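You operate a simulated robot arm through the tools that you are given. There is no shell and no other tool. Be economical: measure what you need, move in short steps, check, and stop when the job is done.

Carry out the task below with a simulated robot arm. There is one attempt and no reset: what you move stays moved.

Task
Fetch the steel can and stand it on top of the pink pad.
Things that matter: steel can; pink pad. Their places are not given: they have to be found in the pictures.

It is judged by the outcome, as a careful person would: the job done as asked, and still so three seconds after it is handed in. It fails if anything else is knocked over, pushed out of place, dropped, spilled or broken.

Robot
A 6-joint arm with a two-finger parallel gripper, fixed in place. Base frame: the origin is at the foot of the arm, x ahead of it, y to its left, z up; the work surface is at about z = 0. Units: cm, degrees, N and s.
With the tool pointing down near the work surface it reaches from about 16 to 42 cm from the base axis. Its first joint turns from -66.0 to 66.0 degrees. Payload 1.57 kg.
The tool frame sits at the grasp point between the pads (the TCP): z along the fingers, y along the line on which they close. The tips reach 3 cm beyond it. Largest opening 8 cm; finger width 1.7, thickness 1.2; the body of the gripper, 4 by 8.2 cm, starts 8 cm behind the TCP.
Orientation is told as [roll, pitch, yaw] about the base's x, y, z axes, in that order, counted from this pose: with the fingers straight down and closing along the base's y, the tool's x points along the base's -x, its y along +y and its z along -z.

Tools
- The arm moves only by the tool jog_arm. Its argument "deltas" is text: rows parted by semicolons, each of 5 numbers parted by spaces: the shift along the tool's x, y, z in units of 100 mm (1.0 is 100 mm), then the turn about the tool's z in units of 45 degrees (1.0 is 45 degrees), then the opening, from 0 (shut) to 1 (fully open). In form: dx dy dz spin jaw; .... A call has 1 to 12 rows; each row is the pose to reach, as a shift and turn from the pose commanded when the call began, along the tool's axes at that moment. A call with a number of a shift or a turn outside -1 to 1 is refused whole. Rows are played at 5 a second. More than 5 cm and 8.6 degrees between two rows, or a gripper value outside its range, and nothing of the call is played. Where a pose cannot be reached the arm comes as near as it can. A force on the tool above 40 N (or 10 N above the force at the start of the call, whichever is more), or a blocked arm, ends the call early, and 0.2 s more pass. The fingers move at their own pace (about 15.3 cm/s each) and stop on an object; they squeeze with about 24 N. The grip force told is the motor's: it shows also when the fingers shut on nothing. Time passes only in rows, and 0.2 s behind the last, so rows that repeat a pose let the fingers close. It gives the time, the measured TCP pose, the force on the tool (base axes), the opening and the grip force at its end, in the units of the frame above (readings bear some noise).
- Cameras (640 x 400 px; columns grow to the right, rows downward): "scene" is fixed at [4.13, -31.89, 41.41]; the picture's right is [0.89, -0.45, 0.00], its down [-0.21, -0.43, -0.88] and it looks along [0.39, 0.78, -0.48] (base axes); focal length 334 px, centre (320, 200). "wrist" rides on the gripper at [-3.2, 0, -7.8] in the tool frame; the picture's right is [0.00, -1.00, 0.00], its down [0.97, 0.00, -0.24] and it looks along [0.24, 0.00, 0.97] (tool axes); focal length 218 px, centre (320, 200).
- grab_frame(camera): a new picture of that camera. No time passes.
- locate(camera, pixels): for up to 12 pixels [column, row] of the newest picture of that camera ("zoom" is the newest enlarged one), the place [x, y, z] in the base frame of the surface seen there, good to about 0.3 cm, but the place of the scene camera against the robot may be out by one fixed shift of up to 2.5 cm in any direction. No time passes.
- close_up(camera, box): a new picture of the part [left, top, right, bottom] of that camera's present view, enlarged. No time passes.
- hand_in(): hands the job in; it is judged then, once.

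Go step by step. Measure first, check grasps and placings, and put right what went wrong. The budget is 60 turns and 20 pictures, counting those below and the enlarged ones. Unless the task says otherwise, let go and move clear before handing in, and close with one line.

The tools are called after "Emit:" as name(argument=value, ...) on one line, values as JSON. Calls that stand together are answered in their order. jog_arm: Moves the arm, as the interface text tells. Its arguments: {"type":"object","properties":{"deltas":{"type":"string"}},"required":["deltas"]} The other tools are called the same way: grab_frame (camera) takes a picture; locate (camera, pixels) gives the place of the surface under pixels of a picture; close_up (camera, box) takes an enlarged picture of a part of a camera's view; hand_in () hands the job in.

At the start:

```text
time_s: 0.0
ee_pos: [29.74, 2.7, 22.04]
tcp_rot: [-0.1, 0.0, -0.1]
ft_force: [0.2, 0.1, -0.5]
opening: 8.0
finger_force: 0.0
```

scene: 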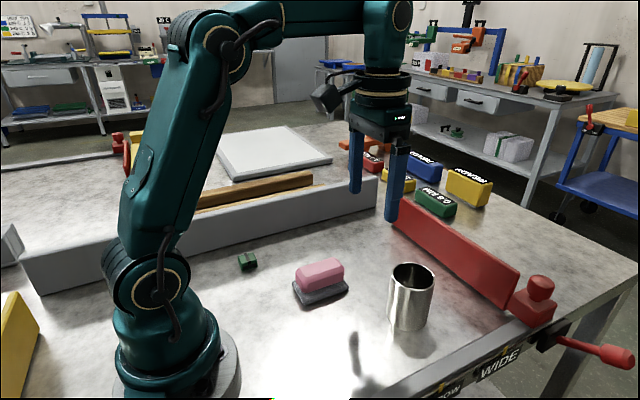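
wrist: 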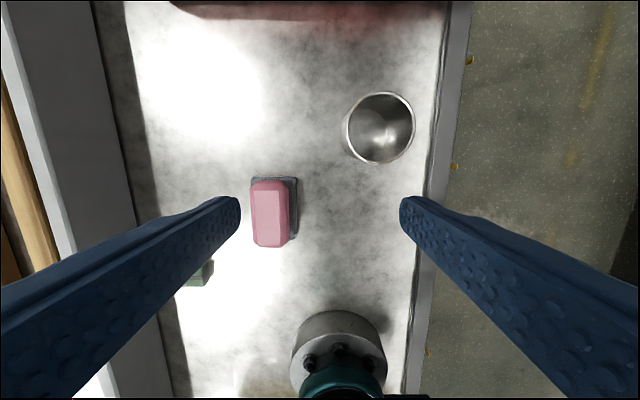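

The scene shows the steel can around (410,295) and the pink pad on a dark base around (320,275); the wrist view shows them at (380,128) and (270,213). I'll measure both from both cameras.

Emit:
locate(camera="wrist", pixels=[[348, 125], [413, 125], [380, 93], [380, 162], [378, 135], [257, 187], [284, 187], [257, 240], [284, 240], [270, 213], [294, 210], [330, 240]])

Emit:
locate(camera="scene", pixels=[[320, 268], [300, 272], [340, 266], [318, 285], [320, 300], [392, 275], [433, 280], [412, 264], [408, 290], [408, 325], [345, 340]])

Emit:
close_up(camera="scene", box=[270, 230, 460, 350])

Emit:
close_up(camera="wrist", box=[220, 70, 440, 270])

```text
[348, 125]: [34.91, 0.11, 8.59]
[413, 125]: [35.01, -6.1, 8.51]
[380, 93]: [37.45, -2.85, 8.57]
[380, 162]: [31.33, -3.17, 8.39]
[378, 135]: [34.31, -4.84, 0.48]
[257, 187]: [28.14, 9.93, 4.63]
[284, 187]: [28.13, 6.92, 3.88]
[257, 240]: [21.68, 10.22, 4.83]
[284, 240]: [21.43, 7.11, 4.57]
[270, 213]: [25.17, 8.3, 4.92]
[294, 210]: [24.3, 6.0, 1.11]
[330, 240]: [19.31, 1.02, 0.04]
```

```text
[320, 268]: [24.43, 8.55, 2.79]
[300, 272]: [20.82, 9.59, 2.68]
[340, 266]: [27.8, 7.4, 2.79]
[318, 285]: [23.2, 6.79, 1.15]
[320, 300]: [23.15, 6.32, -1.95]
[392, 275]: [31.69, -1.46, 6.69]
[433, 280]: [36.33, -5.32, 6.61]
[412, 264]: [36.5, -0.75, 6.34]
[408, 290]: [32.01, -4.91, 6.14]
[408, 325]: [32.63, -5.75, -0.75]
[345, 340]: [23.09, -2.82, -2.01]
```

```text
3.33 times, centred on (365, 290) of scene
```

zoom: 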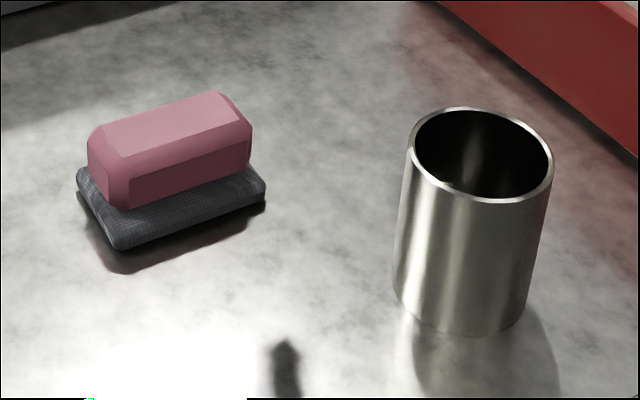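

```text
2.00 times, centred on (330, 170) of wrist
```

zoom: 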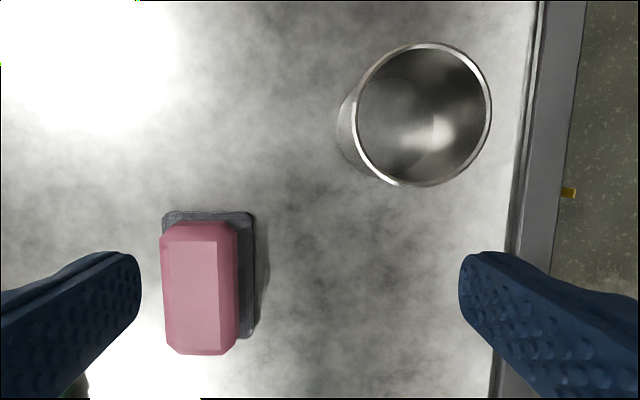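

The can's rim centre comes out at about (34.4, -3.0), with top z 8.5 and diameter 6.2. The pink pad's top is near z 4.9, and it has a narrow flat. I'll measure its flat top more closely.

Emit:
locate(camera="zoom", pixels=[[178, 245], [224, 245], [176, 285], [200, 285], [226, 285], [178, 325], [224, 325], [200, 225], [200, 350], [163, 285], [236, 285], [530, 110]])

```text
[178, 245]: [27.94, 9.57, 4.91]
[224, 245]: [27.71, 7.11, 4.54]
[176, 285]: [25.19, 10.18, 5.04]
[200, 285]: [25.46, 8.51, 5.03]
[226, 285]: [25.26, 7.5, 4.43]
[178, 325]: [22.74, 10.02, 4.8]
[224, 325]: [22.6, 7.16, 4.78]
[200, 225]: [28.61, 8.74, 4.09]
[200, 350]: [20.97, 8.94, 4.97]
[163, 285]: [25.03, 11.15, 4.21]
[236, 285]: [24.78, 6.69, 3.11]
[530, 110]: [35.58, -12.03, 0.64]
```

The pad's flat top is centred near (24.9, 8.75) at z≈4.9. I'll move above the can, keeping the tips clear of its rim, and look again.

Emit:
jog_arm(deltas="-0.15 -0.19 0.15 0 1; -0.31 -0.38 0.35 0 1; -0.466 -0.57 0.55 0 1; -0.466 -0.57 0.75 0 1; -0.466 -0.57 0.75 0 1")

Emit:
grab_frame(camera="wrist")

```text
time_s: 1.2
ee_pos: [34.52, -3.08, 14.67]
tcp_rot: [-0.1, -0.1, -0.1]
ft_force: [-0.1, -1.0, -0.1]
opening: 7.98
finger_force: 0.0
```

```text
15 pictures are left
```

wrist: 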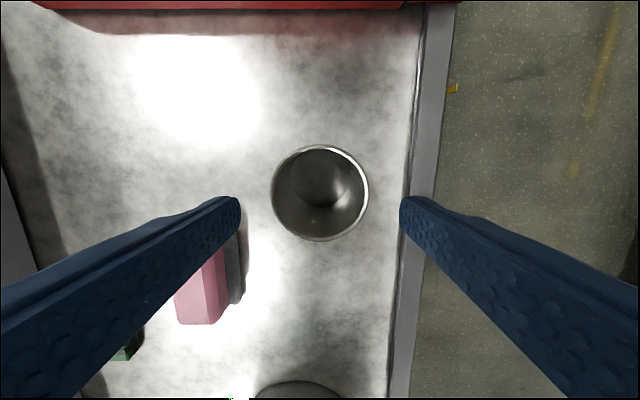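

The can's rim is centred at column 320, so y is lined up. I'll check x from the rim pixels.

Emit:
locate(camera="wrist", pixels=[[320, 147], [320, 239], [273, 193], [367, 193], [295, 155], [345, 155], [295, 232], [345, 232]])

```text
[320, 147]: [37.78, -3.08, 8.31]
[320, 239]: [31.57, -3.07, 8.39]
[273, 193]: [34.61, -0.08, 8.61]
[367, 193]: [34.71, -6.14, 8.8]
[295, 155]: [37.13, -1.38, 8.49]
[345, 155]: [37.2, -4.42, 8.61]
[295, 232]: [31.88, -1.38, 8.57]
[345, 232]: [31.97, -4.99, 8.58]
```

The can's centre is (34.65, -3.1). I'll descend to TCP z≈5.5 with the jaws open.

Emit:
jog_arm(deltas="-0.013 0 0.25 0 1; -0.013 0 0.5 0 1; -0.013 0 0.75 0 1; -0.013 0 0.92 0 1; -0.013 0 0.92 0 1")

```text
time_s: 2.4
ee_pos: [34.38, -3.13, 5.46]
tcp_rot: [-0.2, -0.1, -0.2]
ft_force: [-0.1, 0.1, -0.3]
opening: 7.99
finger_force: 0.1
```

No contact so far, and the tool is at z 5.46. Now I'll close on the can.

Emit:
jog_arm(deltas="-0.02 0 0 0 0.8; -0.02 0 0 0 0.5; -0.02 0 0 0 0.5; -0.02 0 0 0 0.5")

```text
time_s: 3.4
ee_pos: [34.83, -3.01, 5.45]
tcp_rot: [-0.1, -0.2, -0.1]
ft_force: [0.0, 0.4, 0.8]
opening: 6.22
finger_force: 24.2
```

The can is gripped at 6.22 cm with 24 N. I'll lift it straight up 8 cm.

Emit:
jog_arm(deltas="0 0 -0.1 0 0.5; 0 0 -0.3 0 0.5; 0 0 -0.5 0 0.5; 0 0 -0.7 0 0.5; 0 0 -0.85 0 0.5; 0 0 -0.85 0 0.5")

Emit:
grab_frame(camera="scene")

Emit:
grab_frame(camera="wrist")

```text
time_s: 4.8
ee_pos: [34.69, -3.03, 14.0]
tcp_rot: [-0.1, -0.1, -0.1]
ft_force: [0.1, 0.2, -1.6]
opening: 6.24
finger_force: 24.0
```

```text
14 pictures are left
```

scene: 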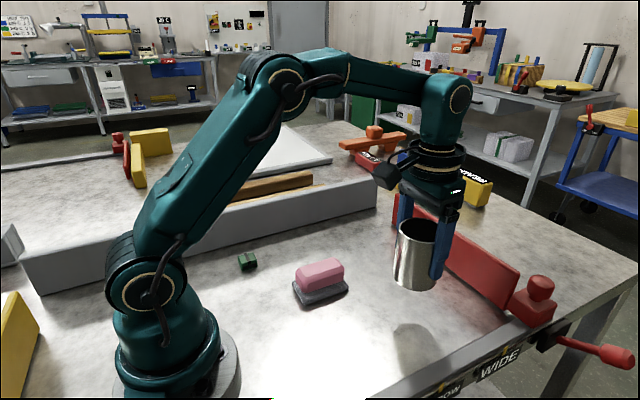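

```text
13 pictures are left
```

wrist: 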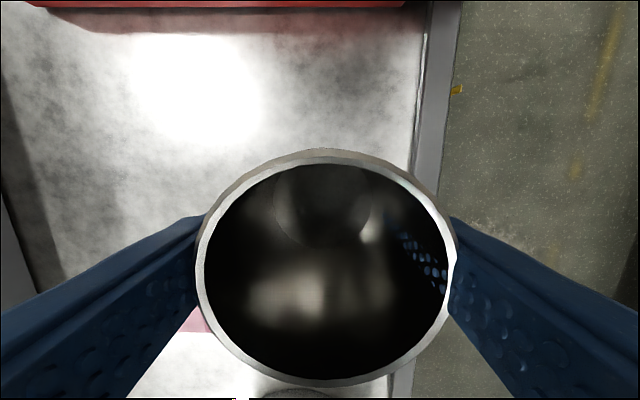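

The can is held level. I'll locate its rim in the wrist view, and use a close-up of the pad to refine the centre of its top.

Emit:
locate(camera="wrist", pixels=[[325, 160], [325, 382], [202, 270], [449, 270], [230, 200], [415, 200]])

Emit:
close_up(camera="scene", box=[280, 250, 360, 310])

```text
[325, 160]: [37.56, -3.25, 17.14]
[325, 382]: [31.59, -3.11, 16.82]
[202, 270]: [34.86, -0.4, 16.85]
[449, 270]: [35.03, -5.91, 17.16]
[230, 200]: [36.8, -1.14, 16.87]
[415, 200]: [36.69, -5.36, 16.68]
```

```text
6.67 times, centred on (320, 280) of scene
```

zoom: 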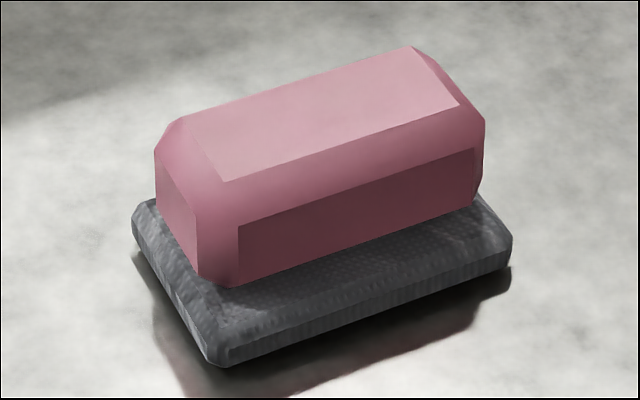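

The can's centre coincides with the TCP to within about 0.1 cm. Next I'll locate the corners of the pad's flat top.

Emit:
locate(camera="zoom", pixels=[[200, 117], [408, 53], [450, 104], [228, 175], [320, 110], [260, 140], [400, 90], [325, 95], [330, 130]])

```text
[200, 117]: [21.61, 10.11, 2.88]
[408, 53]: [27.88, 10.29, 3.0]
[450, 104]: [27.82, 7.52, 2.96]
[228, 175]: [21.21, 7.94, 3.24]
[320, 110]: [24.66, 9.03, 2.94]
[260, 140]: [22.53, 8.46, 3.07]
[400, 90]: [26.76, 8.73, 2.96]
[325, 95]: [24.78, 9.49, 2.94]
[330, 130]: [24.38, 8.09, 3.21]
```

Scene and wrist disagree by a few millimetres on the pad's centre. With the can held high, I'll go to about (21, 1, 20), where the wrist camera can see the pad past the can.

Emit:
jog_arm(deltas="0.1 0.03 -0.15 0 0.5; 0.3 0.1 -0.3 0 0.5; 0.5 0.2 -0.45 0 0.5; 0.7 0.3 -0.6 0 0.5; 0.9 0.4 -0.6 0 0.5; 0.9 0.4 -0.6 0 0.5")

Emit:
jog_arm(deltas="0.15 0 0 0 0.5; 0.3 0 0 0 0.5; 0.45 0 0 0 0.5; 0.45 0 0 0 0.5")

Emit:
grab_frame(camera="wrist")

```text
time_s: 6.2
ee_pos: [25.63, 1.11, 19.93]
tcp_rot: [0.0, -0.2, 0.0]
ft_force: [-0.9, 0.6, -2.0]
opening: 6.26
finger_force: 24.2
```

```text
time_s: 7.2
ee_pos: [21.19, 1.05, 19.91]
tcp_rot: [0.0, -0.2, -0.2]
ft_force: [0.3, -0.6, -1.8]
opening: 6.24
finger_force: 24.6
```

```text
11 pictures are left
```

wrist: 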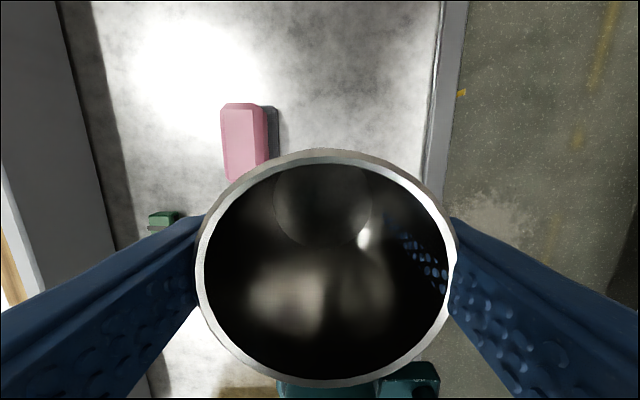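

Emit:
close_up(camera="wrist", box=[200, 90, 296, 150])

Emit:
close_up(camera="wrist", box=[200, 90, 360, 190])

```text
6.67 times, centred on (248, 120) of wrist
```

zoom: 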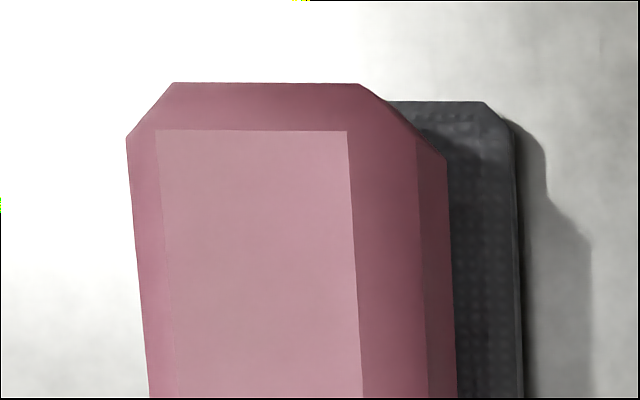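

```text
4.00 times, centred on (280, 140) of wrist
```

zoom: 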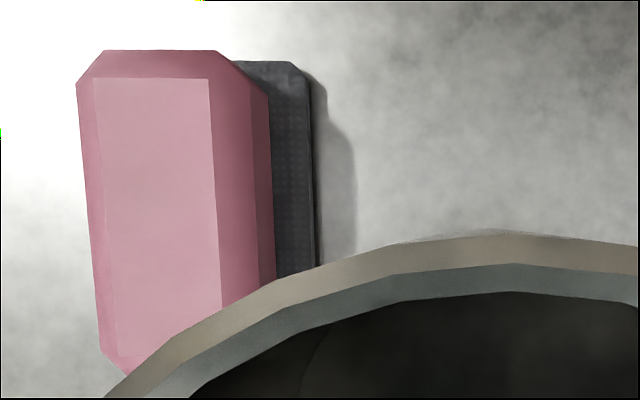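

The flat top is clearly visible, with corners at zoom (95,78) and (207,80) and a lower end near (112,350). I'll locate these.

Emit:
locate(camera="zoom", pixels=[[99, 84], [203, 84], [150, 84], [103, 180], [210, 180], [155, 180], [108, 260], [215, 260], [160, 260], [112, 340], [125, 345], [100, 350]])

```text
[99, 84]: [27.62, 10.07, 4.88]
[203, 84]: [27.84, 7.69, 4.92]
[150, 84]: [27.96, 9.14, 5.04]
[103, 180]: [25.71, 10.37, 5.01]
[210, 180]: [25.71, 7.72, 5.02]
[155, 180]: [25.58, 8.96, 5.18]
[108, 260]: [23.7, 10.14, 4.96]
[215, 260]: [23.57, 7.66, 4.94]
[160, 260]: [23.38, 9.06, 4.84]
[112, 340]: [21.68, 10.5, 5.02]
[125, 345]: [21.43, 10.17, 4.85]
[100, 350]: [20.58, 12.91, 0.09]
```

The flat top spans x 21.5–28.0 and y 7.65–10.35 at z≈5.0, so its centre is about (24.8, 8.95). I'll carry the can over it, stopping with about 3 cm between can and pad.

Emit:
jog_arm(deltas="-0.06 0.14 0 0 0.5; -0.15 0.32 0 0 0.5; -0.24 0.5 0.1 0 0.5; -0.33 0.68 0.25 0 0.5; -0.365 0.79 0.4 0 0.5; -0.365 0.79 0.55 0 0.5; -0.365 0.79 0.62 0 0.5; -0.365 0.79 0.62 0 0.5; -0.365 0.79 0.62 0 0.5")

Emit:
grab_frame(camera="scene")

Emit:
close_up(camera="scene", box=[240, 190, 400, 310])

```text
time_s: 9.2
ee_pos: [24.92, 8.88, 13.71]
tcp_rot: [-0.1, -0.1, -0.1]
ft_force: [-0.3, -0.3, -1.8]
opening: 6.23
finger_force: 24.3
```

```text
8 pictures are left
```

scene: 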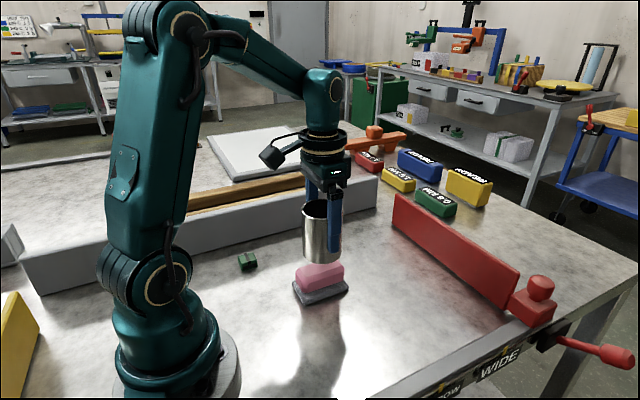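

```text
3.33 times, centred on (320, 250) of scene
```

zoom: 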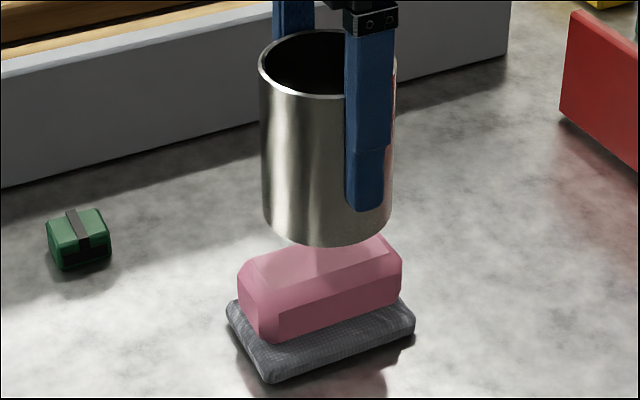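

The can hangs centred over the pad. I'll go down slowly to just above contact, which I expect at TCP z≈10.45.

Emit:
jog_arm(deltas="0 0.005 0.1 0 0.5; 0 0.005 0.2 0 0.5; 0 0.005 0.27 0 0.5; 0 0.005 0.29 0 0.5; 0 0.005 0.29 0 0.5")

Emit:
jog_arm(deltas="0 0 0.005 0 0.5; 0 0 0.01 0 0.5; 0 0 0.015 0 0.5; 0 0 0.015 0 0.5")

```text
time_s: 10.4
ee_pos: [24.77, 8.93, 10.85]
tcp_rot: [-0.1, -0.1, -0.1]
ft_force: [0.5, 1.7, -1.5]
opening: 6.27
finger_force: 23.3
```

```text
time_s: 11.4
ee_pos: [24.94, 9.01, 10.56]
tcp_rot: [0.0, -0.2, -0.1]
ft_force: [-0.7, 0.3, -1.2]
opening: 6.22
finger_force: 23.4
```

No contact yet at z≈10.6 (force -1.2 N). I'll creep down another few millimetres.

Emit:
jog_arm(deltas="0 0 0.005 0 0.5; 0 0 0.01 0 0.5; 0 0 0.01 0 0.5")

Emit:
jog_arm(deltas="0 0 0.004 0 0.5; 0 0 0.008 0 0.5; 0 0 0.008 0 0.5")

```text
time_s: 12.2
ee_pos: [24.82, 9.02, 10.51]
tcp_rot: [0.0, -0.1, -0.1]
ft_force: [-1.0, -0.1, -1.3]
opening: 6.22
finger_force: 24.2
```

```text
time_s: 13.0
ee_pos: [24.92, 8.95, 10.52]
tcp_rot: [-0.1, -0.2, -0.1]
ft_force: [0.3, 0.1, -1.4]
opening: 6.22
finger_force: 23.4
```

The readings still show only the can's weight (about -1.4 N). I'll look at the gap and keep creeping down.

Emit:
jog_arm(deltas="0 0 0.005 0 0.5; 0 0 0.01 0 0.5; 0 0 0.01 0 0.5")

Emit:
close_up(camera="scene", box=[280, 230, 376, 290])

```text
time_s: 13.8
ee_pos: [24.94, 8.85, 10.42]
tcp_rot: [-0.2, -0.3, -0.1]
ft_force: [-0.3, -0.3, 8.9]
opening: 6.23
finger_force: 23.7
```

```text
6.67 times, centred on (328, 260) of scene
```

zoom: 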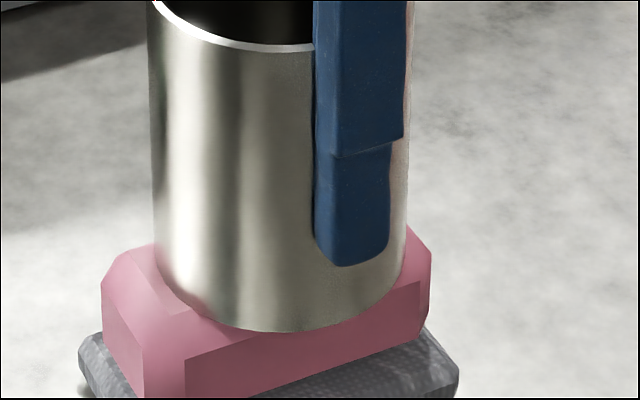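

Force jumped to +8.9 N, so the can is seated on the pad. I'll back off a hair and open the jaws gradually while holding still.

Emit:
jog_arm(deltas="0 0 -0.004 0 0.6; 0 0 -0.004 0 0.78; 0 0 -0.004 0 0.82; 0 0 -0.004 0 0.9; 0 0 -0.004 0 1; 0 0 -0.004 0 1")

Emit:
close_up(camera="scene", box=[240, 190, 400, 310])

```text
time_s: 15.2
ee_pos: [24.78, 9.05, 10.42]
tcp_rot: [-0.1, -0.1, -0.1]
ft_force: [-0.4, 0.3, -0.3]
opening: 7.97
finger_force: 0.0
```

```text
3.33 times, centred on (320, 250) of scene
```

zoom: 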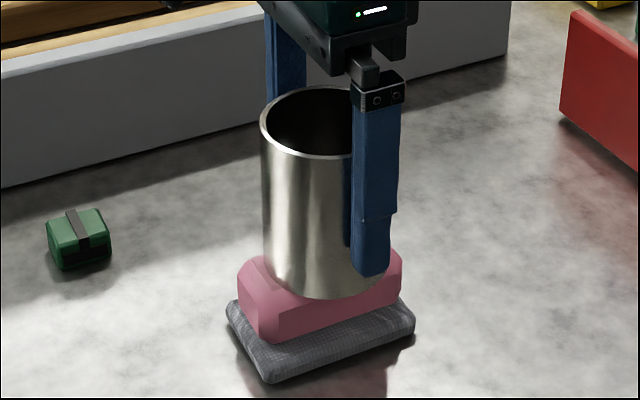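

The can stands upright on the pad and the jaws are fully open. I'll retreat straight up and check.

Emit:
jog_arm(deltas="0 0 -0.1 0 1; 0 0 -0.25 0 1; 0 0 -0.4 0 1; 0 0 -0.55 0 1; 0 0 -0.7 0 1; 0 0 -0.85 0 1; 0 0 -1 0 1; 0 0 -1 0 1; 0 0 -1 0 1")

Emit:
grab_frame(camera="scene")

Emit:
grab_frame(camera="wrist")

```text
time_s: 17.2
ee_pos: [24.86, 9.02, 20.48]
tcp_rot: [-0.1, -0.1, -0.2]
ft_force: [0.4, -0.8, 0.9]
opening: 8.01
finger_force: 0.0
```

```text
4 pictures are left
```

scene: 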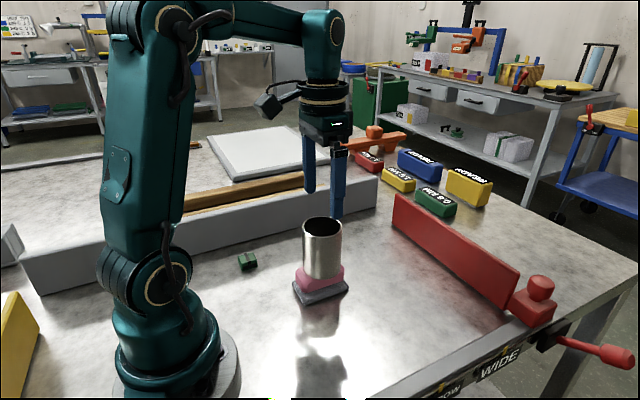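

```text
3 pictures are left
```

wrist: 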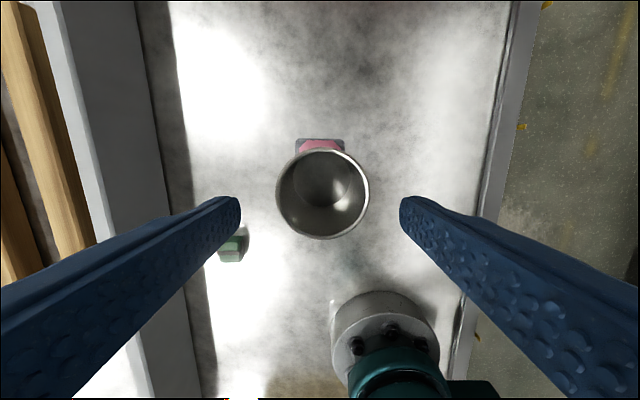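

The can stands upright and centred on the pink pad at scene (322,250), the gripper is clear, and nothing else has moved. I'm handing in.

Emit:
hand_in()

```text
The job is handed in.
```

The steel can is standing upright on top of the pink pad, the gripper is clear, and nothing else was disturbed.
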